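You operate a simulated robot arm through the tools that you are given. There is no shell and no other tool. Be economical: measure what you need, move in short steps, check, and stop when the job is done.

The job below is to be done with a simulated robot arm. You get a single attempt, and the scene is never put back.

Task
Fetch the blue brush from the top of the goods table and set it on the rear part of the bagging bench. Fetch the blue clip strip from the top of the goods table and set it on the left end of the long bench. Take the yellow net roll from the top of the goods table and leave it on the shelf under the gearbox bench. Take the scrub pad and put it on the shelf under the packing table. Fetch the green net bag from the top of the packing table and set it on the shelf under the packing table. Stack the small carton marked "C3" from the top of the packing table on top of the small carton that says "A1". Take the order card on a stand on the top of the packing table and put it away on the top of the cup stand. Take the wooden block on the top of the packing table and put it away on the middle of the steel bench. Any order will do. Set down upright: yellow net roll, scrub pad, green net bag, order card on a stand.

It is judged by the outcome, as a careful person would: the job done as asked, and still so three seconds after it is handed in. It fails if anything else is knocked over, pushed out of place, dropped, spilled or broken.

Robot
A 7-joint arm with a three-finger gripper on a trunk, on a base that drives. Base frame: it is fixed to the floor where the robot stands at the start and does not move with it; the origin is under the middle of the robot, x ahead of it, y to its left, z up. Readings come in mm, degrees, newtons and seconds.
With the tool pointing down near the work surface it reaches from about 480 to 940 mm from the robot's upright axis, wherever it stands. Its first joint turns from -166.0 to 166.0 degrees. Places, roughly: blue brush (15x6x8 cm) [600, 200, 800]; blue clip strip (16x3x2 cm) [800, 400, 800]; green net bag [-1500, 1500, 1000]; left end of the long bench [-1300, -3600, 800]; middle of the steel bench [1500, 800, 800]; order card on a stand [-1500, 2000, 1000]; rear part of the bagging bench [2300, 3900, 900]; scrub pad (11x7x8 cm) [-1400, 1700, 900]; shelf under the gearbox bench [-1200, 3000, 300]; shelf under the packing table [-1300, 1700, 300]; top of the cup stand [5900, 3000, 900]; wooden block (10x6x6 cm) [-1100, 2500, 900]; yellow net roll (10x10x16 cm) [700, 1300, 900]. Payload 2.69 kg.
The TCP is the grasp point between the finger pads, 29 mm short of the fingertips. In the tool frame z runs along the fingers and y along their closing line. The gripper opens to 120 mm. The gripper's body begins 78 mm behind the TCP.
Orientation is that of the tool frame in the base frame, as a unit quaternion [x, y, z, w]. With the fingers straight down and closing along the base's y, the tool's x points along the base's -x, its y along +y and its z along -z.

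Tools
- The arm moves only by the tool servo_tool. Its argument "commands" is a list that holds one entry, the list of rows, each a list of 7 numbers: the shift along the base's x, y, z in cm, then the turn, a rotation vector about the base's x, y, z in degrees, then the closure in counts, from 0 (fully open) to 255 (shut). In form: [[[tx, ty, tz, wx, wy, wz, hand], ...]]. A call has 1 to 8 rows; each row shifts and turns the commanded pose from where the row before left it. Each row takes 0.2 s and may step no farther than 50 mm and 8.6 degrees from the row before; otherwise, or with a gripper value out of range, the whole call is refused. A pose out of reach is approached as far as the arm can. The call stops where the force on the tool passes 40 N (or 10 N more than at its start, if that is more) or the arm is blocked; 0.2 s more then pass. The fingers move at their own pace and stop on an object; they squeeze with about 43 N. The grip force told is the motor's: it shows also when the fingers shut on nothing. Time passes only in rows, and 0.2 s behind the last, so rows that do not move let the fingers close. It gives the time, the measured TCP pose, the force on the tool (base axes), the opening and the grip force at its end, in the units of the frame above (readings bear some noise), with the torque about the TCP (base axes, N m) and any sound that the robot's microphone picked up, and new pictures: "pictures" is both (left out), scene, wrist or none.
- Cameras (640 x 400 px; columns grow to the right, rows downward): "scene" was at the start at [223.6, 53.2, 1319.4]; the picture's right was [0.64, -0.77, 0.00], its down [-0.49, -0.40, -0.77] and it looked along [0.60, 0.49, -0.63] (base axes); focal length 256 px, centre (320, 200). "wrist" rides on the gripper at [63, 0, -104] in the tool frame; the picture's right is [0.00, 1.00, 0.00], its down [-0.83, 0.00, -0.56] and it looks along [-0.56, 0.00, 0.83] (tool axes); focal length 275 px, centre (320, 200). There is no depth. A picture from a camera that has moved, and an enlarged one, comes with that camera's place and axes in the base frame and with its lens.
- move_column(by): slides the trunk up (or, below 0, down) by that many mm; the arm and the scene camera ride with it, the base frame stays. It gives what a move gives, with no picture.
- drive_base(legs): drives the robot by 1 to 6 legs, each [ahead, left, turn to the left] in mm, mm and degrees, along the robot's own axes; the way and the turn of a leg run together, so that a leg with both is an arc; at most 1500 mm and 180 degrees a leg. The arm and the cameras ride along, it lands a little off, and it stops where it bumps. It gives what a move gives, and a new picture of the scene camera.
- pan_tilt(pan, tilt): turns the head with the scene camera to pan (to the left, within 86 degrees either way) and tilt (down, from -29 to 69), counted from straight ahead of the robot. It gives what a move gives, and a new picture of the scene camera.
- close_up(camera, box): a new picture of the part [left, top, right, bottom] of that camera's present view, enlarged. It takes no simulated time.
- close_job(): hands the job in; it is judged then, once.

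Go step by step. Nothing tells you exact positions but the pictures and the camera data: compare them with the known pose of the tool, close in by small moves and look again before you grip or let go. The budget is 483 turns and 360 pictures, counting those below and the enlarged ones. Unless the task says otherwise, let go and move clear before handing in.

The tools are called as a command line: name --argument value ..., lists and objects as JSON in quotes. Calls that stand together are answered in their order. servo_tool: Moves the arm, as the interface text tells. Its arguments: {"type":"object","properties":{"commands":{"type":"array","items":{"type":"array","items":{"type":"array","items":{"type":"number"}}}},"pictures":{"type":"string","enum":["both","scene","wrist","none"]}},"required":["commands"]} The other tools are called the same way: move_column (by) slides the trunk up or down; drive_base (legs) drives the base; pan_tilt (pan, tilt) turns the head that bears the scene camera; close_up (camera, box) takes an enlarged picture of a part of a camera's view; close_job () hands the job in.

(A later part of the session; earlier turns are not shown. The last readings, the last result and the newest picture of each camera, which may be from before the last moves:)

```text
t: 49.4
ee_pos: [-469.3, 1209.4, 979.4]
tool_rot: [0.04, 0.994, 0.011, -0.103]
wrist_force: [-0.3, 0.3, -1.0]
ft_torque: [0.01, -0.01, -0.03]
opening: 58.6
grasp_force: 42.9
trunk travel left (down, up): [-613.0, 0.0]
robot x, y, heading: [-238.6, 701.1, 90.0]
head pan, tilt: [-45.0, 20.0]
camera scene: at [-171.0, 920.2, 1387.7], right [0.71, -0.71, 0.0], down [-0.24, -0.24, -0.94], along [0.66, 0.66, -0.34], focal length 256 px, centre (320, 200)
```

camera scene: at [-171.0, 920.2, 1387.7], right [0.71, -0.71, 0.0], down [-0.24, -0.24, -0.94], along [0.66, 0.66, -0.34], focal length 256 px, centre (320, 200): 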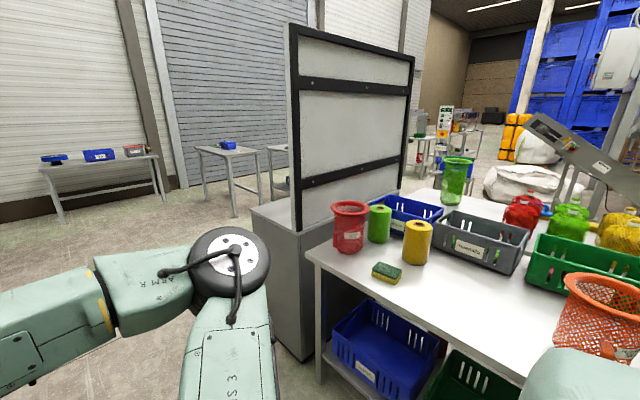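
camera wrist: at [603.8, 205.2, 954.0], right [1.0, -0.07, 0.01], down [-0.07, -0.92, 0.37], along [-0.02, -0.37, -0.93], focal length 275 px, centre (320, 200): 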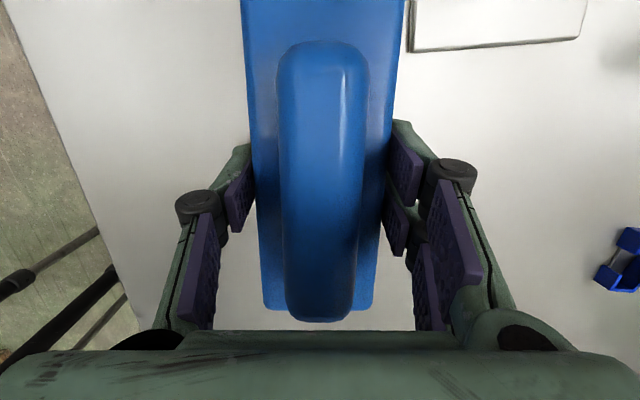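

I can see the packing table with its cartons (A1, D4, C3) and the benches beyond the whiteboard cabinet. I'll drive up the corridor past the cabinet and look right for the bagging bench.

drive_base --legs '[[1500, 0, 0], [400, 0, 0]]'

pan_tilt --pan -80 --tilt 20

```text
t: 58.9
ee_pos: [-452.1, 3105.6, 978.6]
tool_rot: [0.043, 0.994, 0.01, -0.102]
wrist_force: [-0.2, 0.9, -2.0]
ft_torque: [0.0, 0.0, 0.01]
opening: 58.7
grasp_force: 43.3
trunk travel left (down, up): [-613.0, 0.0]
robot x, y, heading: [-227.1, 2593.4, 89.3]
head pan, tilt: [-45.0, 20.0]
camera scene: at [-156.1, 2814.7, 1387.6], right [0.7, -0.71, 0.0], down [-0.24, -0.24, -0.94], along [0.67, 0.66, -0.34], focal length 256 px, centre (320, 200)
```

scene: 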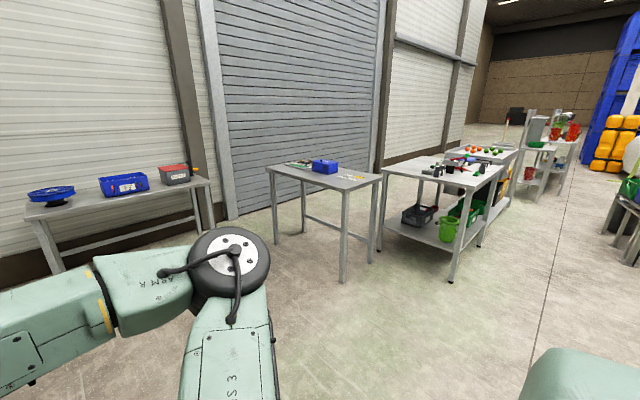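

```text
t: 59.9
ee_pos: [-453.2, 3105.4, 979.0]
tool_rot: [0.044, 0.994, 0.01, -0.103]
wrist_force: [-0.9, -1.2, -1.3]
ft_torque: [0.0, -0.02, 0.02]
opening: 58.4
grasp_force: 43.0
trunk travel left (down, up): [-613.0, 0.0]
robot x, y, heading: [-224.4, 2596.1, 89.7]
head pan, tilt: [-80.0, 20.0]
camera scene: at [-130.6, 2764.4, 1387.7], right [0.17, -0.99, 0.0], down [-0.34, -0.06, -0.94], along [0.93, 0.16, -0.34], focal length 256 px, centre (320, 200)
```

scene: 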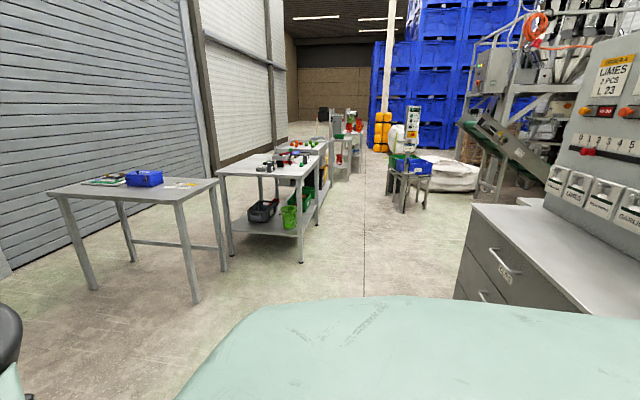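

The bagging bench is the second one, roughly x 1780–2940, y 3290–4000, with its rear on the +y side. I'll turn right, drive along the free lane and face it.

drive_base --legs '[[0, 0, -90], [1500, 0, 0], [960, 0, 0], [0, 0, 90]]'

pan_tilt --pan 15 --tilt 28

```text
t: 79.7
ee_pos: [2032.0, 3022.4, 978.8]
tool_rot: [0.081, 0.991, 0.015, -0.103]
wrist_force: [-0.3, 0.5, -0.8]
ft_torque: [0.0, -0.03, -0.02]
opening: 58.6
grasp_force: 43.2
trunk travel left (down, up): [-613.0, 0.0]
robot x, y, heading: [2220.8, 2495.6, 85.2]
head pan, tilt: [-80.0, 20.0]
camera scene: at [2328.0, 2658.1, 1387.7], right [0.09, -1.0, 0.0], down [-0.34, -0.03, -0.94], along [0.94, 0.09, -0.34], focal length 256 px, centre (320, 200)
```

scene: 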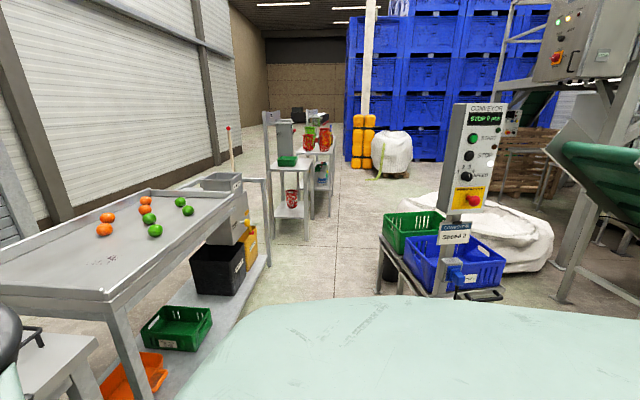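

```text
t: 81.4
ee_pos: [2034.0, 3022.1, 979.1]
tool_rot: [0.081, 0.991, 0.014, -0.103]
wrist_force: [0.0, -0.7, -1.4]
ft_torque: [-0.01, -0.04, 0.01]
opening: 58.5
grasp_force: 43.0
trunk travel left (down, up): [-613.0, 0.0]
robot x, y, heading: [2219.1, 2496.1, 85.3]
head pan, tilt: [15.0, 28.0]
camera scene: at [2219.2, 2739.4, 1374.8], right [0.98, 0.18, 0.0], down [0.08, -0.46, -0.88], along [-0.16, 0.87, -0.47], focal length 256 px, centre (320, 200)
```

scene: 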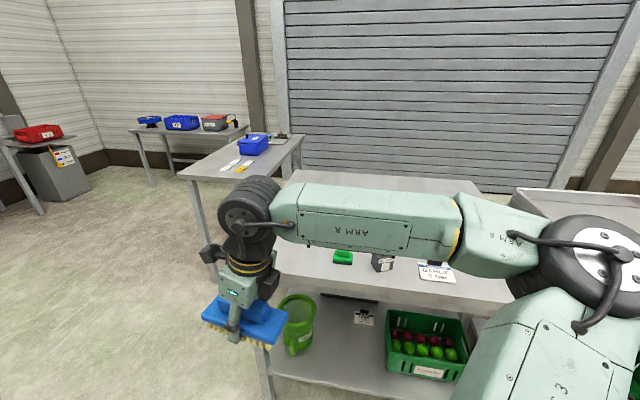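

I'm in front of the bench, but the forearm hides its rear. I'll drive closer, moving the hand up over the bench level as I go, and look from there.

drive_base --legs '[[0, 0, 4.5], [250, 0, 0]]'

pan_tilt --pan -25 --tilt 20

```text
t: 83.6
ee_pos: [1993.1, 3249.5, 979.4]
tool_rot: [0.043, 0.994, 0.01, -0.103]
wrist_force: [-0.5, 0.1, -1.7]
ft_torque: [0.0, 0.0, 0.02]
opening: 58.4
grasp_force: 43.2
trunk travel left (down, up): [-613.0, 0.0]
robot x, y, heading: [2220.0, 2737.9, 89.7]
head pan, tilt: [15.0, 28.0]
camera scene: at [2201.7, 2979.8, 1374.6], right [0.97, 0.25, 0.0], down [0.12, -0.45, -0.88], along [-0.22, 0.85, -0.47], focal length 256 px, centre (320, 200)
```

scene: 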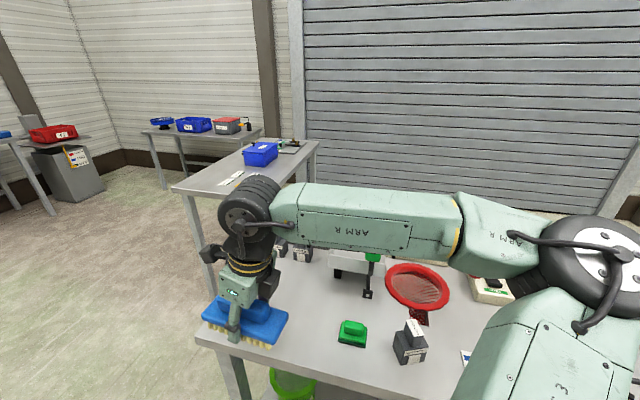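

```text
t: 84.7
ee_pos: [1994.7, 3247.9, 978.5]
tool_rot: [0.043, 0.994, 0.01, -0.103]
wrist_force: [0.4, 0.4, -0.8]
ft_torque: [0.0, -0.02, 0.0]
opening: 58.5
grasp_force: 43.3
trunk travel left (down, up): [-613.0, 0.0]
robot x, y, heading: [2222.6, 2738.1, 89.5]
head pan, tilt: [-25.0, 20.0]
camera scene: at [2264.6, 2975.1, 1387.7], right [0.9, -0.43, 0.0], down [-0.15, -0.31, -0.94], along [0.4, 0.85, -0.34], focal length 256 px, centre (320, 200)
```

scene: 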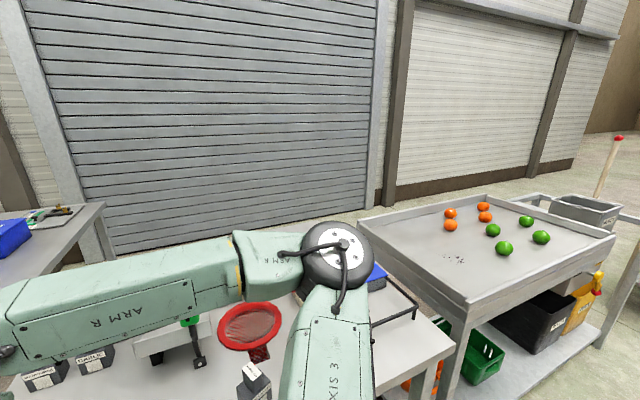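

The forearm blocks exactly the part I need. I'll raise the hand to look beneath the forearm.

servo_tool --commands '[[[0, 0, 3, 0, 0, 0, 255], [0, 0, 3, 0, 0, 0, 255], [0, 0, 3, 0, 0, 0, 255], [0, 0, 3, 0, 0, 0, 255], [0, 0, 3, 0, 0, 0, 255], [0, 0, 0, 0, 0, 0, 255]]]' --pictures "none"

pan_tilt --pan 0 --tilt 35

```text
t: 86.1
ee_pos: [1993.6, 3247.3, 1130.2]
tool_rot: [0.042, 0.994, 0.011, -0.103]
wrist_force: [0.0, -0.2, -1.6]
ft_torque: [0.04, 0.02, -0.02]
opening: 58.7
grasp_force: 42.7
trunk travel left (down, up): [-613.0, 0.0]
robot x, y, heading: [2217.2, 2735.8, 89.5]
head pan, tilt: [-25.0, 20.0]
```

```text
t: 87.0
ee_pos: [1995.0, 3246.4, 1128.7]
tool_rot: [0.043, 0.994, 0.01, -0.101]
wrist_force: [0.5, -0.8, -1.8]
ft_torque: [0.03, -0.01, -0.03]
opening: 58.5
grasp_force: 43.4
trunk travel left (down, up): [-613.0, 0.0]
robot x, y, heading: [2221.2, 2735.6, 89.7]
head pan, tilt: [0.0, 35.0]
camera scene: at [2225.4, 2979.0, 1363.9], right [1.0, -0.01, 0.0], down [0.0, -0.57, -0.82], along [0.01, 0.82, -0.57], focal length 256 px, centre (320, 200)
```

scene: 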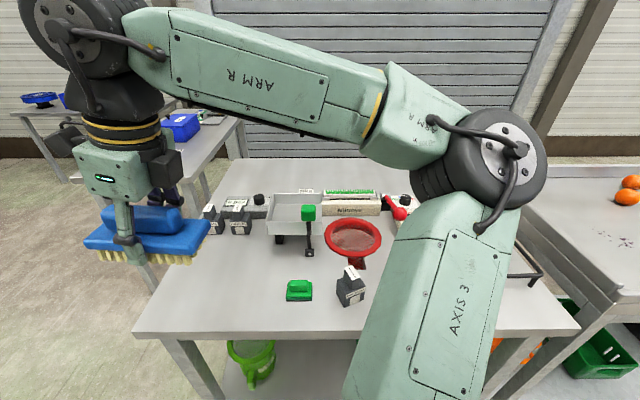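

The rear strip (y > 3740, x 1950–2350) is free behind the tray. I need to be closer, so I'll look down to see how far the base sticks out.

pan_tilt --pan 60 --tilt 69

```text
t: 88.3
ee_pos: [1994.4, 3248.3, 1129.4]
tool_rot: [0.043, 0.994, 0.011, -0.102]
wrist_force: [-0.8, 0.3, -1.9]
ft_torque: [-0.04, 0.01, -0.01]
opening: 58.5
grasp_force: 42.9
trunk travel left (down, up): [-613.0, 0.0]
robot x, y, heading: [2223.0, 2740.7, 89.3]
head pan, tilt: [60.0, 68.8]
camera scene: at [2176.5, 2919.2, 1320.2], right [0.51, 0.86, 0.0], down [0.8, -0.47, -0.36], along [-0.31, 0.18, -0.93], focal length 256 px, centre (320, 200)
```

scene: 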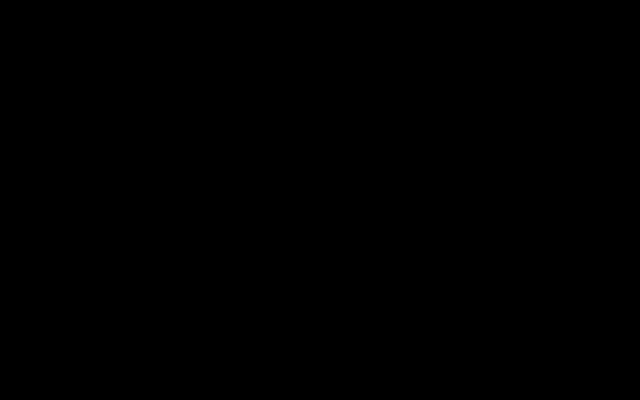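

That view lies inside the robot's body. I'll look straight ahead and steeply down instead.

pan_tilt --pan 20 --tilt 68

```text
t: 89.3
ee_pos: [1993.7, 3245.9, 1129.0]
tool_rot: [0.043, 0.994, 0.011, -0.102]
wrist_force: [0.9, 0.1, -1.2]
ft_torque: [-0.03, -0.04, 0.0]
opening: 58.8
grasp_force: 42.7
trunk travel left (down, up): [-613.0, 0.0]
robot x, y, heading: [2224.5, 2732.6, 89.4]
head pan, tilt: [20.0, 68.0]
camera scene: at [2205.6, 2944.5, 1320.9], right [0.94, 0.34, 0.0], down [0.31, -0.87, -0.37], along [-0.13, 0.35, -0.93], focal length 256 px, centre (320, 200)
```

scene: 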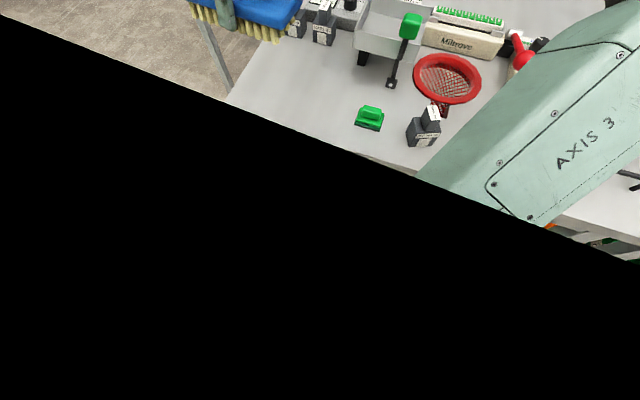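

No useful view of the base, so I'll just advance in small legs to about 390 mm from the bench edge (I stood safely at 457 mm earlier).

drive_base --legs '[[100, 0, 0], [50, 0, 0]]'

pan_tilt --pan 0 --tilt 35

```text
t: 91.0
ee_pos: [1992.6, 3395.6, 1130.5]
tool_rot: [0.042, 0.994, 0.01, -0.103]
wrist_force: [0.4, -0.7, -2.2]
ft_torque: [0.0, 0.03, -0.01]
opening: 58.4
grasp_force: 42.9
trunk travel left (down, up): [-613.0, 0.0]
robot x, y, heading: [2224.3, 2882.8, 89.6]
head pan, tilt: [20.0, 68.0]
camera scene: at [2206.1, 3094.7, 1320.7], right [0.94, 0.34, 0.0], down [0.31, -0.87, -0.37], along [-0.13, 0.35, -0.93], focal length 256 px, centre (320, 200)
```

scene: 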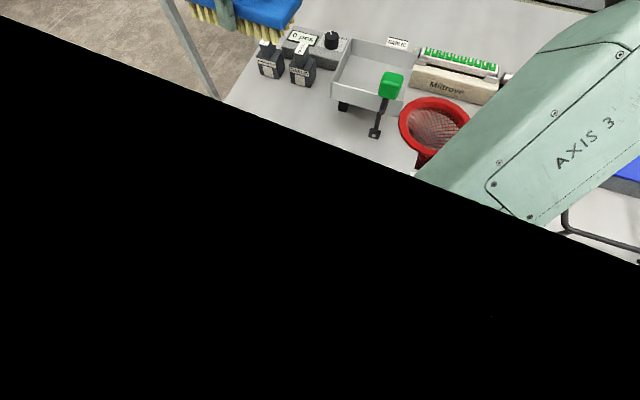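

```text
t: 92.0
ee_pos: [1994.3, 3396.4, 1129.1]
tool_rot: [0.043, 0.994, 0.011, -0.102]
wrist_force: [-0.6, -0.3, 0.0]
ft_torque: [-0.01, 0.0, -0.05]
opening: 58.5
grasp_force: 43.3
trunk travel left (down, up): [-613.0, 0.0]
robot x, y, heading: [2225.4, 2885.8, 89.8]
head pan, tilt: [0.0, 35.0]
camera scene: at [2225.6, 3128.3, 1363.8], right [1.0, 0.0, 0.0], down [0.0, -0.57, -0.82], along [0.0, 0.82, -0.57], focal length 256 px, centre (320, 200)
```

scene: 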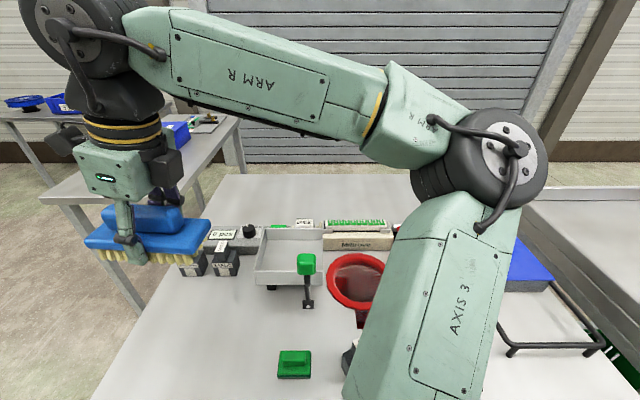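

No bump. I'll carry the brush over to about (2150,3800), behind the tray, staying high.

servo_tool --commands '[[[1.9, 4.2, 0, 0, 0, 0, 255], [1.9, 4.2, 0, 0, 0, 0, 255], [1.9, 4.2, -1, 0, 0, 0, 255], [1.9, 4.2, -1, 0, 0, 0, 255], [1.9, 4.2, -1, 0, 0, 0, 255], [1.9, 4.2, -1, 0, 0, 0, 255], [1.9, 4.2, -1, 0, 0, 0, 255], [1.9, 4.2, -1, 0, 0, 0, 255]]]' --pictures "none"

servo_tool --commands '[[[0, 3.4, -1, 0, 0, 0, 255], [0, 3.4, -1, 0, 0, 0, 255], [0, 0, -3, 0, 0, 0, 255], [0, 0, 0, 0, 0, 0, 255]]]' --pictures "both"

```text
t: 93.8
ee_pos: [2145.0, 3731.8, 1070.4]
tool_rot: [0.041, 0.994, 0.011, -0.102]
wrist_force: [-0.7, 0.5, -0.7]
ft_torque: [-0.01, 0.01, 0.03]
opening: 58.5
grasp_force: 42.5
trunk travel left (down, up): [-613.0, 0.0]
robot x, y, heading: [2223.0, 2885.3, 89.8]
head pan, tilt: [0.0, 35.0]
```

```text
t: 94.8
ee_pos: [2144.1, 3797.0, 1020.9]
tool_rot: [0.041, 0.994, 0.01, -0.103]
wrist_force: [0.4, 0.6, -1.5]
ft_torque: [0.01, -0.03, 0.02]
opening: 58.6
grasp_force: 43.1
trunk travel left (down, up): [-613.0, 0.0]
robot x, y, heading: [2222.6, 2888.4, 89.7]
head pan, tilt: [0.0, 35.0]
camera scene: at [2225.4, 3128.2, 1363.9], right [1.0, 0.0, 0.0], down [0.0, -0.57, -0.82], along [0.0, 0.82, -0.57], focal length 256 px, centre (320, 200)
camera wrist: at [2103.2, 3798.7, 1135.9], right [0.08, 1.0, 0.01], down [0.92, -0.08, 0.37], along [0.37, -0.02, -0.93], focal length 275 px, centre (320, 200)
```

scene: 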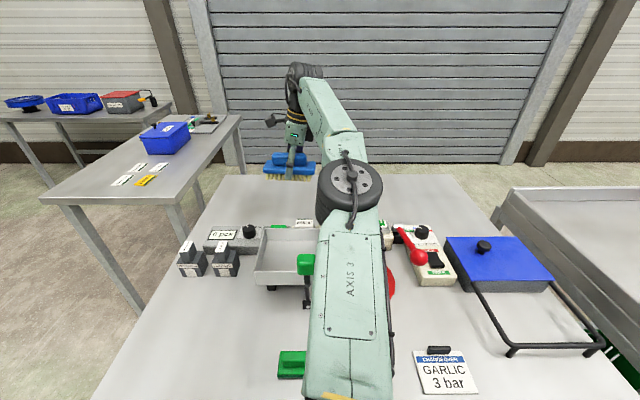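
wrist: 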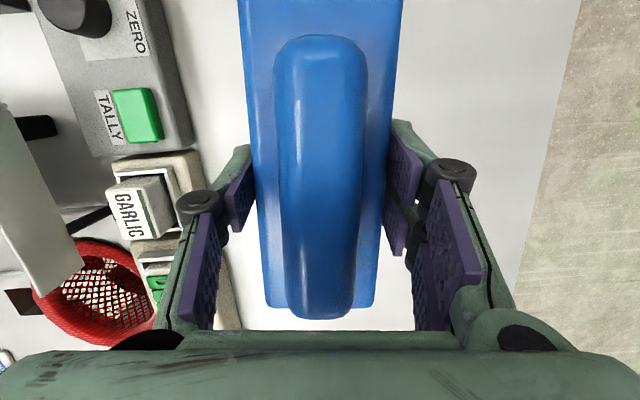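

Clear space below, with the tally box well to the front side. I'll shift slightly rearward and descend.

servo_tool --commands '[[[0, 0.8, -3, 0, 0, 0, 255], [0, 0.5, -3, 0, 0, 0, 255], [0, 0, -2, 0, 0, 0, 255], [0, 0, 0, 0, 0, 0, 255]]]' --pictures "none"

close_up --camera "scene" --box '[190, 60, 400, 260]'

```text
t: 95.8
ee_pos: [2144.8, 3812.7, 940.7]
tool_rot: [0.042, 0.994, 0.01, -0.102]
wrist_force: [-0.2, 0.4, -1.7]
ft_torque: [0.0, -0.05, 0.03]
opening: 58.8
grasp_force: 42.9
trunk travel left (down, up): [-613.0, 0.0]
robot x, y, heading: [2223.7, 2884.8, 90.0]
head pan, tilt: [0.0, 35.0]
```

```text
2.00 times, centred on (295, 160) of scene
camera zoom: at [2225.6, 3128.3, 1363.9], right [1.0, 0.0, 0.0], down [0.0, -0.57, -0.82], along [0.0, 0.82, -0.57], focal length 513 px, centre (370, 280)
```

zoom: 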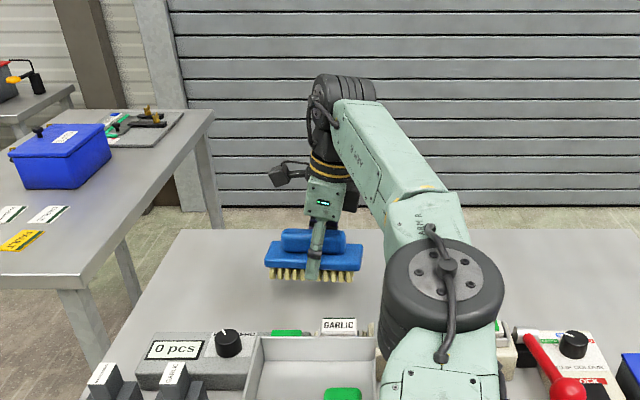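

servo_tool --commands '[[[0, 0, -1, 0, 0, 0, 255], [0, 0, -0.7, 0, 0, 0, 255], [0, 0, -0.5, 0, 0, 0, 255], [0, 0, 0, 0, 0, 0, 255]]]' --pictures "none"

close_up --camera "scene" --box '[220, 120, 380, 220]'

```text
t: 96.8
ee_pos: [2144.1, 3812.8, 918.1]
tool_rot: [0.043, 0.994, 0.011, -0.103]
wrist_force: [0.1, 0.1, -1.5]
ft_torque: [0.01, -0.01, 0.0]
opening: 58.6
grasp_force: 42.9
trunk travel left (down, up): [-613.0, 0.0]
robot x, y, heading: [2222.9, 2885.1, 89.7]
head pan, tilt: [0.0, 35.0]
```

```text
4.00 times, centred on (300, 170) of scene
camera zoom: at [2225.7, 3128.4, 1363.8], right [1.0, 0.0, 0.0], down [0.0, -0.57, -0.82], along [0.0, 0.82, -0.57], focal length 1026 px, centre (400, 320)
```

zoom: 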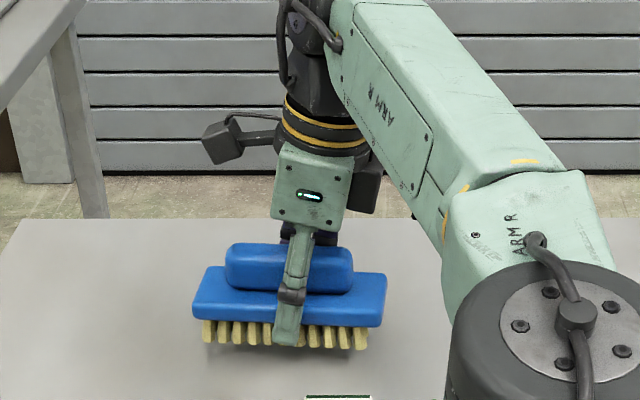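

servo_tool --commands '[[[0, 0, -0.4, 0, 0, 0, 255], [0, 0, -0.4, 0, 0, 0, 255], [0, 0, -0.4, 0, 0, 0, 255], [0, 0, 0, 0, 0, 0, 255]]]' --pictures "none"

```text
t: 97.8
ee_pos: [2146.3, 3814.7, 906.3]
tool_rot: [0.041, 0.994, 0.01, -0.103]
wrist_force: [0.6, 0.1, -1.0]
ft_torque: [0.01, -0.02, 0.02]
opening: 58.7
grasp_force: 43.0
trunk travel left (down, up): [-613.0, 0.0]
robot x, y, heading: [2224.1, 2883.4, 89.7]
head pan, tilt: [0.0, 35.0]
```

servo_tool --commands '[[[0, 0, -0.4, 0, 0, 0, 255], [0, 0, -0.4, 0, 0, 0, 255], [0, 0, 0, 0, 0, 0, 255]]]' --pictures "none"

close_up --camera "scene" --box '[220, 120, 380, 220]'

```text
t: 98.6
ee_pos: [2145.7, 3812.8, 897.7]
tool_rot: [0.041, 0.994, 0.011, -0.102]
wrist_force: [-1.7, 1.3, 3.8]
ft_torque: [-0.12, -0.33, 0.07]
opening: 58.4
grasp_force: 43.4
trunk travel left (down, up): [-613.0, 0.0]
robot x, y, heading: [2224.2, 2885.9, 89.9]
head pan, tilt: [0.0, 35.0]
```

```text
4.00 times, centred on (300, 170) of scene
camera zoom: at [2225.7, 3128.0, 1364.0], right [1.0, 0.0, 0.0], down [0.0, -0.57, -0.82], along [0.0, 0.82, -0.57], focal length 1026 px, centre (400, 320)
```

zoom: 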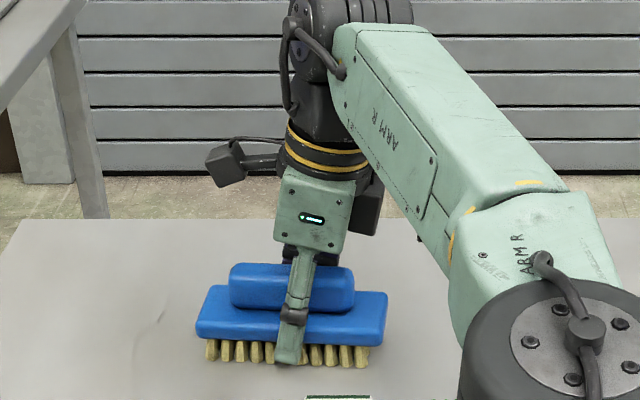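

The bristles touch the bench (upward force now 4 N). I'll release and lift away.

servo_tool --commands '[[[0, 0, 0, 0, 0, 0, 60], [0, 0, 0, 0, 0, 0, 60], [0, 0, 0, 0, 0, 0, 40], [0, 0, 0, 0, 0, 0, 40], [0, 0, 2, 0, 0, 0, 40], [0, 0, 3, 0, 0, 0, 40], [0, 0, 4, 0, 0, 0, 40], [0, 0, 4, 0, 0, 0, 40]]]' --pictures "scene"

```text
t: 100.4
ee_pos: [2147.2, 3804.6, 1030.6]
tool_rot: [0.042, 0.994, 0.009, -0.103]
wrist_force: [0.5, -0.1, -0.2]
ft_torque: [0.03, 0.03, 0.0]
opening: 101.2
grasp_force: 0.0
out of reach, approached as far as the arm can: row 8
trunk travel left (down, up): [-613.0, 0.0]
robot x, y, heading: [2224.1, 2886.0, 89.6]
head pan, tilt: [0.0, 35.0]
camera scene: at [2226.4, 3127.6, 1364.0], right [1.0, 0.0, 0.0], down [0.0, -0.57, -0.82], along [0.0, 0.82, -0.57], focal length 256 px, centre (320, 200)
```

scene: 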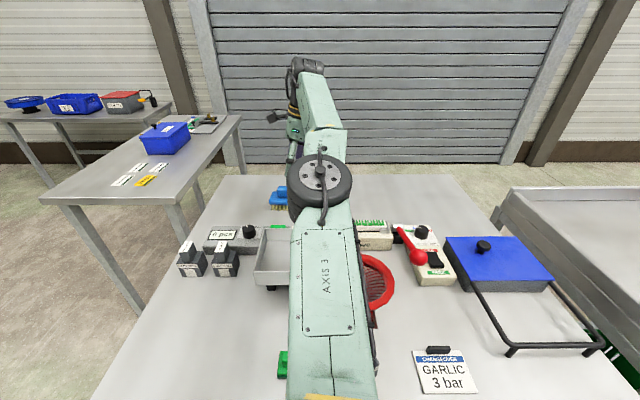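

The brush stays put. I'll retract the arm and back away from the bench.

servo_tool --commands '[[[0, -4.5, 0.5, 0, 0, 0, 40], [0, -4.5, 0.5, 0, 0, 0, 40], [0, -4.5, 0.5, 0, 0, 0, 40], [0, -4.5, 0.5, 0, 0, 0, 40], [0, -4.5, 0.5, 0, 0, 0, 0], [0, -4.5, 0.5, 0, 0, 0, 0], [0, -4.5, 0, 0, 0, 0, 0], [0, -4.5, 0, 0, 0, 0, 0]]]' --pictures "scene"

drive_base --legs '[[-300, 0, 0], [0, 0, 90]]'

```text
t: 102.2
ee_pos: [2143.6, 3446.2, 1056.6]
tool_rot: [0.043, 0.994, 0.01, -0.103]
wrist_force: [-0.1, -0.2, -0.5]
ft_torque: [0.01, 0.01, 0.01]
opening: 120.2
grasp_force: 0.0
trunk travel left (down, up): [-613.0, 0.0]
robot x, y, heading: [2219.2, 2884.9, 89.8]
head pan, tilt: [0.0, 35.0]
camera scene: at [2225.8, 3127.9, 1364.0], right [1.0, 0.0, 0.0], down [0.0, -0.57, -0.82], along [0.0, 0.82, -0.57], focal length 256 px, centre (320, 200)
```

scene: 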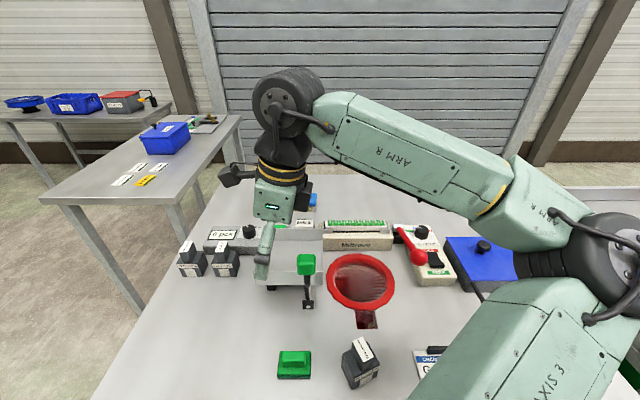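

```text
t: 108.2
ee_pos: [1661.4, 2492.8, 1057.1]
tool_rot: [-0.682, 0.724, -0.066, -0.079]
wrist_force: [-0.6, -0.3, -0.3]
ft_torque: [-0.03, -0.02, 0.0]
opening: 120.0
grasp_force: 0.0
trunk travel left (down, up): [-613.0, 0.0]
robot x, y, heading: [2219.5, 2585.2, -179.1]
head pan, tilt: [0.0, 35.0]
camera scene: at [1978.4, 2580.2, 1363.9], right [-0.02, 1.0, 0.0], down [0.57, 0.01, -0.82], along [-0.82, -0.01, -0.57], focal length 256 px, centre (320, 200)
```

scene: 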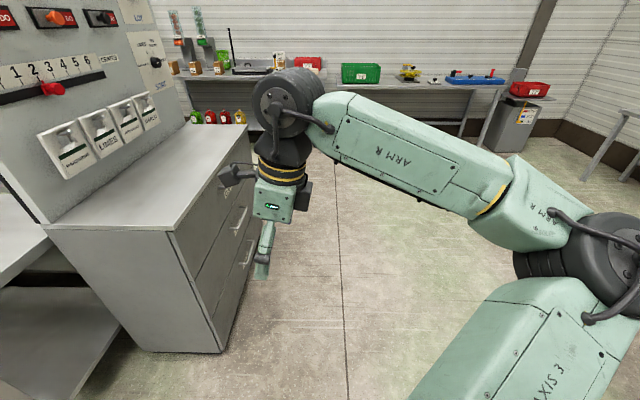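

I'm facing back down the lane, with the drawer cabinet on my left. A look left should show the steel bench side.

pan_tilt --pan 65 --tilt 15

```text
t: 109.6
ee_pos: [1662.4, 2493.3, 1057.2]
tool_rot: [-0.682, 0.724, -0.067, -0.079]
wrist_force: [-0.6, 0.3, -0.5]
ft_torque: [-0.01, -0.02, -0.01]
opening: 120.0
grasp_force: 0.2
trunk travel left (down, up): [-613.0, 0.0]
robot x, y, heading: [2217.1, 2586.4, -178.8]
head pan, tilt: [65.0, 15.0]
camera scene: at [2028.5, 2496.5, 1395.8], right [-0.91, 0.41, 0.0], down [0.11, 0.24, -0.97], along [-0.39, -0.88, -0.26], focal length 256 px, centre (320, 200)
```

scene: 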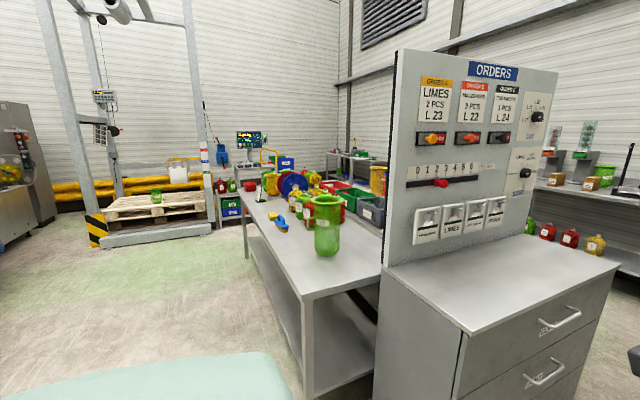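

The steel bench runs along x≈1100–1740, y −170–1750, reachable from this side later. Now I'll go to the packing table and face it.

drive_base --legs '[[1500, 0, -1], [920, 0, 0], [0, 800, 0]]'

pan_tilt --pan -30 --tilt 25

pan_tilt --pan 35 --tilt 25

```text
t: 127.6
ee_pos: [-770.3, 1721.7, 1056.3]
tool_rot: [-0.668, 0.737, -0.064, -0.081]
wrist_force: [0.2, 0.1, 0.0]
ft_torque: [0.0, 0.01, 0.01]
opening: 119.9
grasp_force: 0.0
trunk travel left (down, up): [-613.0, 0.0]
robot x, y, heading: [-209.2, 1796.1, 179.1]
head pan, tilt: [65.0, 15.0]
camera scene: at [-404.3, 1710.1, 1395.8], right [-0.9, 0.44, 0.0], down [0.11, 0.23, -0.97], along [-0.42, -0.87, -0.26], focal length 256 px, centre (320, 200)
```

scene: 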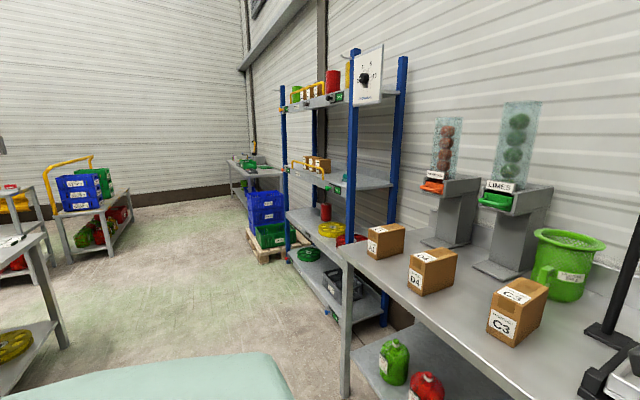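

```text
t: 129.3
ee_pos: [-770.3, 1721.4, 1056.6]
tool_rot: [-0.668, 0.737, -0.065, -0.08]
wrist_force: [-0.1, 0.2, 0.3]
ft_torque: [-0.03, -0.02, 0.0]
opening: 120.2
grasp_force: 0.1
trunk travel left (down, up): [-613.0, 0.0]
robot x, y, heading: [-206.4, 1792.6, 178.8]
head pan, tilt: [-30.0, 25.0]
camera scene: at [-442.2, 1841.6, 1379.6], right [0.52, 0.86, 0.0], down [0.36, -0.22, -0.91], along [-0.78, 0.47, -0.42], focal length 256 px, centre (320, 200)
```

scene: 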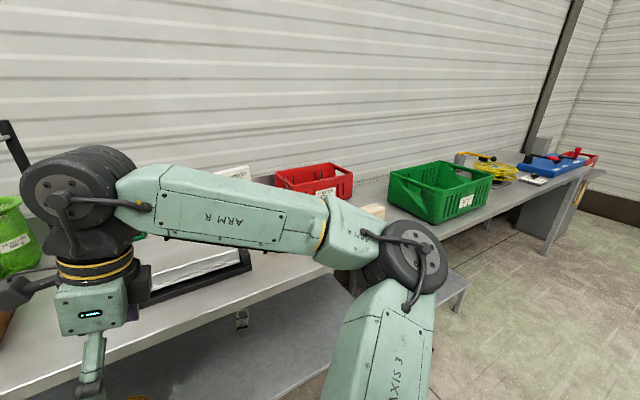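

```text
t: 130.7
ee_pos: [-770.6, 1721.1, 1057.9]
tool_rot: [-0.668, 0.737, -0.064, -0.08]
wrist_force: [0.5, 0.4, 1.0]
ft_torque: [0.04, 0.02, 0.02]
opening: 120.1
grasp_force: 0.0
trunk travel left (down, up): [-613.0, 0.0]
robot x, y, heading: [-210.6, 1796.0, 179.0]
head pan, tilt: [35.0, 25.0]
camera scene: at [-439.7, 1742.7, 1379.6], right [-0.56, 0.83, 0.0], down [0.35, 0.24, -0.91], along [-0.75, -0.51, -0.42], focal length 256 px, centre (320, 200)
```

scene: 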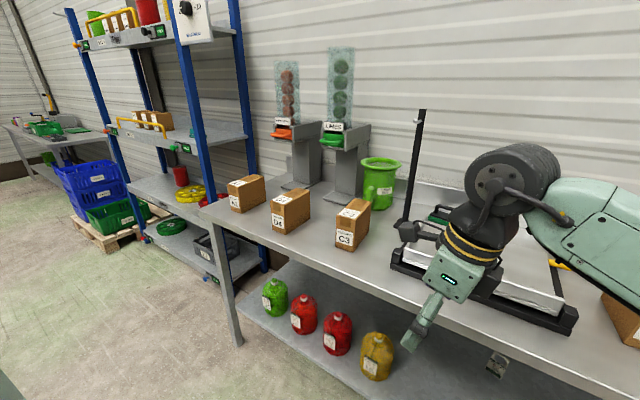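

The cartons A1, D4 and C3 stand in a row. I'll zoom in to identify the green net bag and the scrub pad.

close_up --camera "scene" --box '[220, 130, 460, 290]'

close_up --camera "wrist" --box '[0, 0, 640, 400]'

```text
2.50 times, centred on (340, 210) of scene
camera zoom: at [-439.7, 1742.7, 1379.6], right [-0.56, 0.83, 0.0], down [0.35, 0.24, -0.91], along [-0.75, -0.51, -0.42], focal length 641 px, centre (270, 175)
```

zoom: 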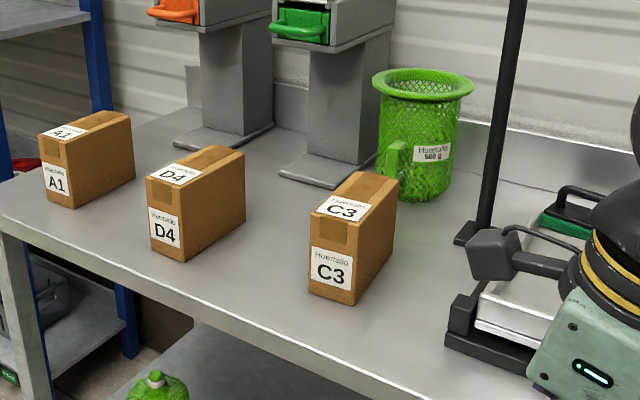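

```text
1.00 times, centred on (320, 200) of wrist (not enlarged: the box is as wide or as high as the picture)
camera zoom: at [-773.2, 1679.5, 1172.7], right [-1.0, 0.09, 0.01], down [0.09, 0.92, 0.37], along [0.02, 0.37, -0.93], focal length 275 px, centre (320, 200)
```

zoom: 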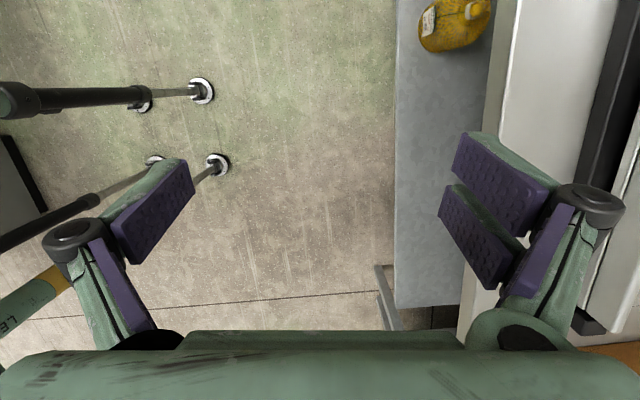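

The tied net-look basket labelled "Huertallo 500 g" is the only green net item there, and the scrub pad seems to lie by the scale. First the cartons: I'll stand between C3 and A1 and bring the tool upright, facing the table.

drive_base --legs '[[0, 640, 1]]'

servo_tool --commands '[[[0, 0, 0, 6, 0, 0, 0], [0, 0, 0, 6, 0, 0, 0], [0, 0, 0, 0, 0, 8.2, 0], [0, 0, 0, 0, 0, 8.2, 0], [0, 0, 0, 0, 0, 8.2, 0], [0, 0, 0, 0, 0, 8.2, 0], [0, 0, 0, 0, 0, 8.2, 0], [0, 0, 0, 0, 0, 8.2, 0]]]' --pictures "none"

servo_tool --commands '[[[0, 0, 0, 0, 0, 8.2, 0], [0, 0, 0, 0, 0, 8.2, 0], [0, 0, 0, 0, 0, 8.2, 0], [0, 0, 0, 0, 0, 8.2, 0], [0, 0, 0, 0, 0, 8.2, 0], [0, 0, 0, 0, 0, 4.8, 0], [0, 0, 0, 0, 0, 0, 0]]]' --pictures "both"

```text
t: 136.3
ee_pos: [-780.8, 1062.0, 1057.3]
tool_rot: [-0.669, 0.736, -0.065, -0.08]
wrist_force: [0.6, 0.5, 0.5]
ft_torque: [0.02, 0.01, 0.01]
opening: 120.0
grasp_force: 0.1
trunk travel left (down, up): [-613.0, 0.0]
robot x, y, heading: [-216.5, 1139.2, 178.8]
head pan, tilt: [35.0, 25.0]
camera scene: at [-449.9, 1085.4, 1379.6], right [-0.56, 0.83, 0.0], down [0.35, 0.24, -0.91], along [-0.75, -0.51, -0.42], focal length 256 px, centre (320, 200)
```

scene: 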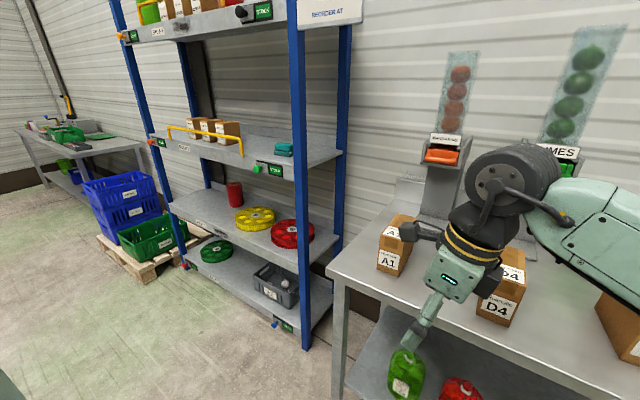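

```text
t: 138.1
ee_pos: [-781.2, 1062.6, 1057.5]
tool_rot: [0.921, -0.389, -0.007, 0.014]
wrist_force: [0.1, -0.4, 0.6]
ft_torque: [-0.01, 0.01, -0.01]
opening: 120.2
grasp_force: 0.1
trunk travel left (down, up): [-613.0, 0.0]
robot x, y, heading: [-219.9, 1136.1, 179.2]
head pan, tilt: [35.0, 25.0]
```

```text
t: 139.7
ee_pos: [-780.1, 1062.5, 1057.0]
tool_rot: [1.0, -0.001, -0.001, 0.017]
wrist_force: [0.4, -0.3, -0.3]
ft_torque: [0.02, -0.05, -0.03]
opening: 120.1
grasp_force: 0.1
trunk travel left (down, up): [-613.0, 0.0]
robot x, y, heading: [-220.0, 1141.4, 179.2]
head pan, tilt: [35.0, 25.0]
camera scene: at [-449.9, 1085.5, 1379.6], right [-0.56, 0.83, 0.0], down [0.35, 0.24, -0.91], along [-0.75, -0.51, -0.42], focal length 256 px, centre (320, 200)
camera wrist: at [-717.8, 1064.7, 1161.7], right [0.0, -1.0, 0.03], down [-0.83, 0.01, 0.56], along [-0.56, -0.03, -0.83], focal length 275 px, centre (320, 200)
```

scene: 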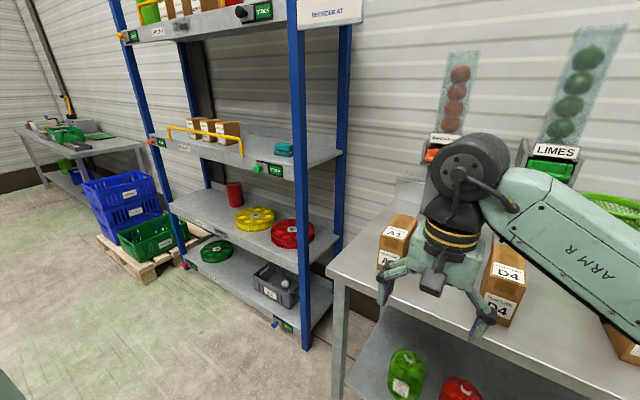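
wrist: 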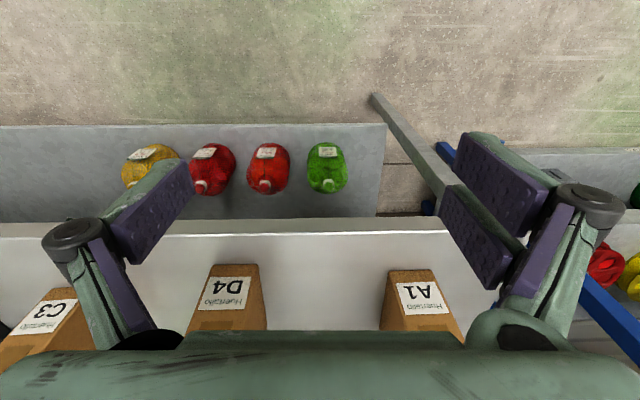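

The wrist view gives the table top at z≈861 and A1's front face at x≈−1058, y≈908. I'll drive 150 mm closer and carry the hand over to C3.

drive_base --legs '[[150, 0, 0]]'

servo_tool --commands '[[[0, 4.4, 1, 0, 0, 0, 0], [0, 4.4, 1, 0, 0, 0, 0], [0, 4.4, 1, 0, 0, 0, 0], [0, 4.4, 0, 0, 0, 0, 0], [0, 4.4, 0, 0, 0, 0, 0], [0, 4.4, 0, 0, 0, 0, 0], [0, 4.4, 0, 0, 0, 0, 0], [0, 4.4, 0, 0, 0, 0, 0]]]' --pictures "wrist"

```text
t: 141.0
ee_pos: [-930.2, 1063.2, 1057.0]
tool_rot: [1.0, -0.001, -0.001, 0.016]
wrist_force: [0.3, -0.3, -0.3]
ft_torque: [0.01, -0.06, 0.01]
opening: 120.0
grasp_force: 0.1
trunk travel left (down, up): [-613.0, 0.0]
robot x, y, heading: [-370.9, 1140.7, 179.6]
head pan, tilt: [35.0, 25.0]
camera scene: at [-598.9, 1087.2, 1379.4], right [-0.56, 0.83, 0.0], down [0.35, 0.24, -0.91], along [-0.75, -0.51, -0.42], focal length 256 px, centre (320, 200)
```

scene: 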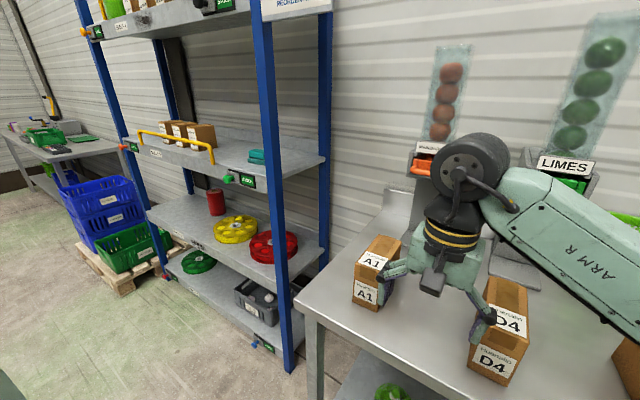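

```text
t: 142.8
ee_pos: [-928.2, 1416.1, 1084.9]
tool_rot: [1.0, -0.001, -0.001, 0.016]
wrist_force: [-0.7, 0.4, 0.4]
ft_torque: [-0.02, -0.01, 0.01]
opening: 120.0
grasp_force: 0.0
trunk travel left (down, up): [-613.0, 0.0]
robot x, y, heading: [-369.8, 1138.3, 179.2]
head pan, tilt: [35.0, 25.0]
camera wrist: at [-865.3, 1419.1, 1190.0], right [0.0, -1.0, 0.03], down [-0.83, 0.01, 0.56], along [-0.56, -0.03, -0.83], focal length 275 px, centre (320, 200)
```

wrist: 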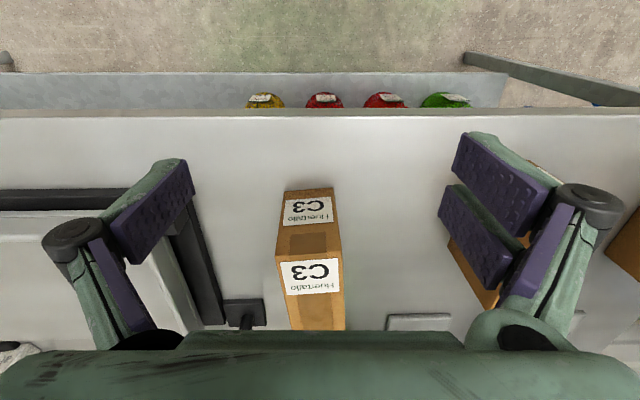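

C3 measures 66 mm wide with its top near z 969, centre about (−1155,1418), turned ~4.5°. I'll align above it.

servo_tool --commands '[[[-4.5, 0, 0, 1.8, 0, 4.5, 0], [-4.5, 0, 0, 0, 0, 0, 0], [-4.5, 0, 0, 0, 0, 0, 0], [-4.5, 0, 0, 0, 0, 0, 0], [-4.7, 0.1, 0, 0, 0, 0, 0], [0, 0, -3, 0, 0, 0, 0], [0, 0, -2.5, 0, 0, 0, 0], [0, 0, 0, 0, 0, 0, 0]]]' --pictures "both"

```text
t: 144.6
ee_pos: [-1131.0, 1381.0, 1014.6]
tool_rot: [0.999, 0.038, 0.0, 0.0]
wrist_force: [0.5, 0.4, 0.1]
ft_torque: [-0.02, 0.02, 0.0]
opening: 119.8
grasp_force: 0.1
out of reach, approached as far as the arm can: row 4, 5
trunk travel left (down, up): [-613.0, 0.0]
robot x, y, heading: [-368.9, 1142.1, 179.2]
head pan, tilt: [35.0, 25.0]
camera scene: at [-597.7, 1087.2, 1379.7], right [-0.56, 0.83, 0.0], down [0.35, 0.24, -0.91], along [-0.75, -0.51, -0.42], focal length 256 px, centre (320, 200)
camera wrist: at [-1067.2, 1384.3, 1120.0], right [0.08, -1.0, 0.0], down [-0.83, -0.07, 0.56], along [-0.56, -0.04, -0.83], focal length 275 px, centre (320, 200)
```

scene: 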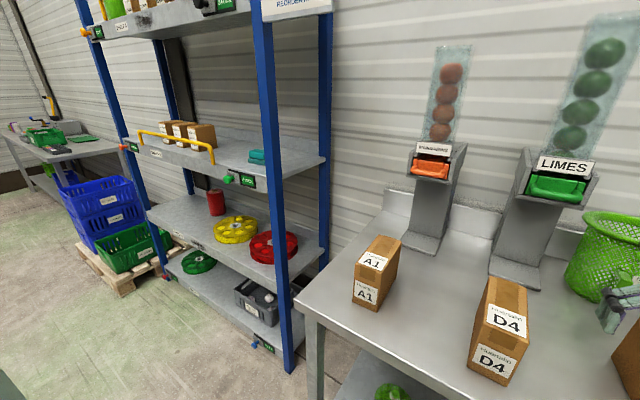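
wrist: 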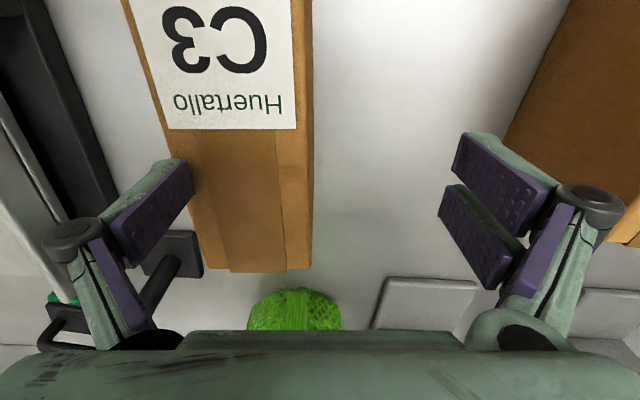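

The arm stopped short in this posture. I'll pull back, move the base nearer to C3 and approach again.

servo_tool --commands '[[[4, -2, 2, 0, 0, 0, 0], [4, -3, 2, 0, 0, 0, 0], [4, -3, 1, 0, 0, 0, 0], [3, 0, 0, 0, 0, 0, 0]]]' --pictures "none"

drive_base --legs '[[70, -200, 0]]'

```text
refused: row 2 steps farther than a row can; nothing moved
```

```text
t: 146.8
ee_pos: [-1196.8, 1581.4, 1015.6]
tool_rot: [0.999, 0.036, 0.0, 0.0]
wrist_force: [-0.8, 0.9, -0.3]
ft_torque: [0.0, -0.01, -0.03]
opening: 120.0
grasp_force: 0.0
trunk travel left (down, up): [-613.0, 0.0]
robot x, y, heading: [-433.9, 1334.9, 179.3]
head pan, tilt: [35.0, 25.0]
camera scene: at [-664.7, 1286.2, 1379.6], right [-0.56, 0.83, 0.0], down [0.35, 0.24, -0.91], along [-0.75, -0.51, -0.42], focal length 256 px, centre (320, 200)
```

scene: 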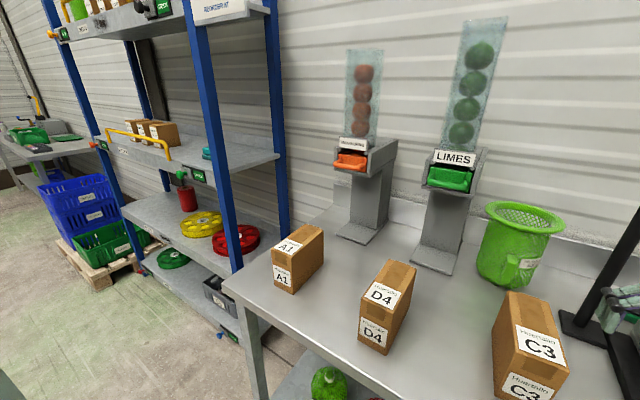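

The arm move was refused while the base moved, so the hand is now beside the scale pole. No contact force, but I'll check before moving.

pan_tilt --pan 0 --tilt 35

close_up --camera "wrist" --box '[0, 0, 640, 400]'

```text
t: 147.8
ee_pos: [-1196.3, 1580.8, 1014.5]
tool_rot: [0.999, 0.036, -0.001, 0.0]
wrist_force: [-0.1, 0.6, -0.8]
ft_torque: [0.02, 0.04, 0.03]
opening: 120.2
grasp_force: 0.1
trunk travel left (down, up): [-613.0, 0.0]
robot x, y, heading: [-433.9, 1333.9, 178.7]
head pan, tilt: [0.0, 35.0]
camera scene: at [-676.3, 1338.9, 1363.9], right [0.02, 1.0, 0.0], down [0.57, -0.01, -0.82], along [-0.82, 0.01, -0.57], focal length 256 px, centre (320, 200)
```

scene: 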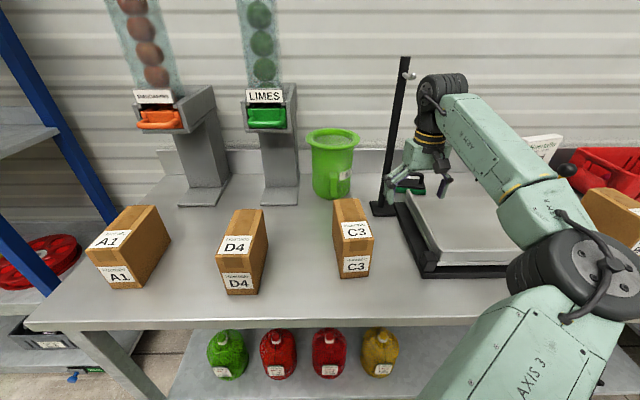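

```text
1.00 times, centred on (320, 200) of wrist (not enlarged: the box is as wide or as high as the picture)
camera zoom: at [-1133.0, 1584.4, 1120.1], right [0.08, -1.0, 0.0], down [-0.83, -0.07, 0.56], along [-0.56, -0.04, -0.83], focal length 275 px, centre (320, 200)
```

zoom: 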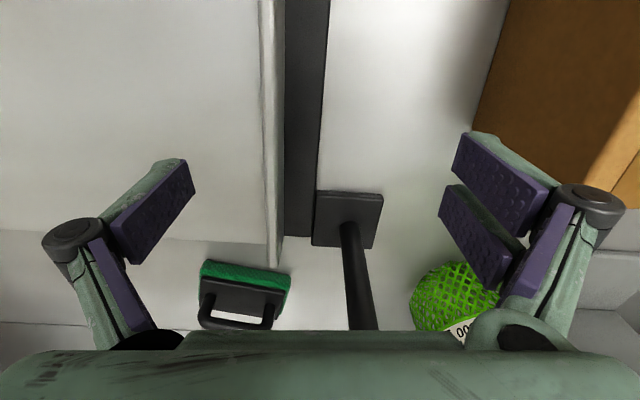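

The scrub pad (green, black handle) lies behind the scale near (−1446,1658), and the pole is clear. Now I'll bring the hand over C3.

servo_tool --commands '[[[4, 0, 1.5, 0, 0, 0, 0], [1, -4, 0, 0, 0, 0, 0], [0, -4, 0, 0, 0, 0, 0], [0, -4, 0, 0, 0, 0, 0], [3, -3.6, 0, 0, 0, 0, 0], [3, 0, 0, 0, 0, 0, 0], [0, 0, 0, 0, 0, 0, 0]]]' --pictures "wrist"

```text
t: 149.4
ee_pos: [-1086.7, 1426.4, 1031.0]
tool_rot: [0.999, 0.037, -0.001, 0.0]
wrist_force: [0.5, -0.2, -0.3]
ft_torque: [-0.02, -0.03, -0.02]
opening: 120.3
grasp_force: 0.1
trunk travel left (down, up): [-613.0, 0.0]
robot x, y, heading: [-436.1, 1337.0, 179.3]
head pan, tilt: [0.0, 35.0]
camera wrist: at [-1023.1, 1430.9, 1135.9], right [0.08, -1.0, 0.0], down [-0.83, -0.07, 0.56], along [-0.56, -0.04, -0.83], focal length 275 px, centre (320, 200)
```

wrist: 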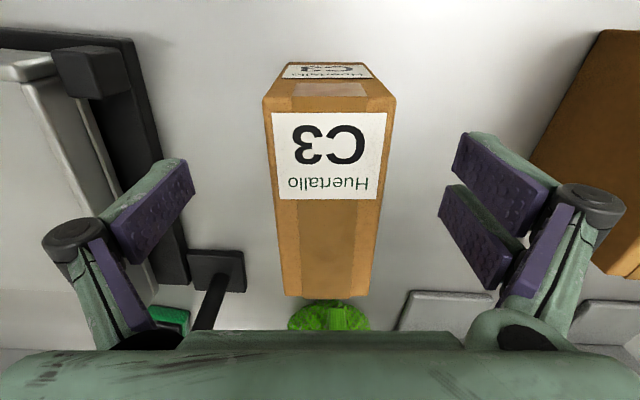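

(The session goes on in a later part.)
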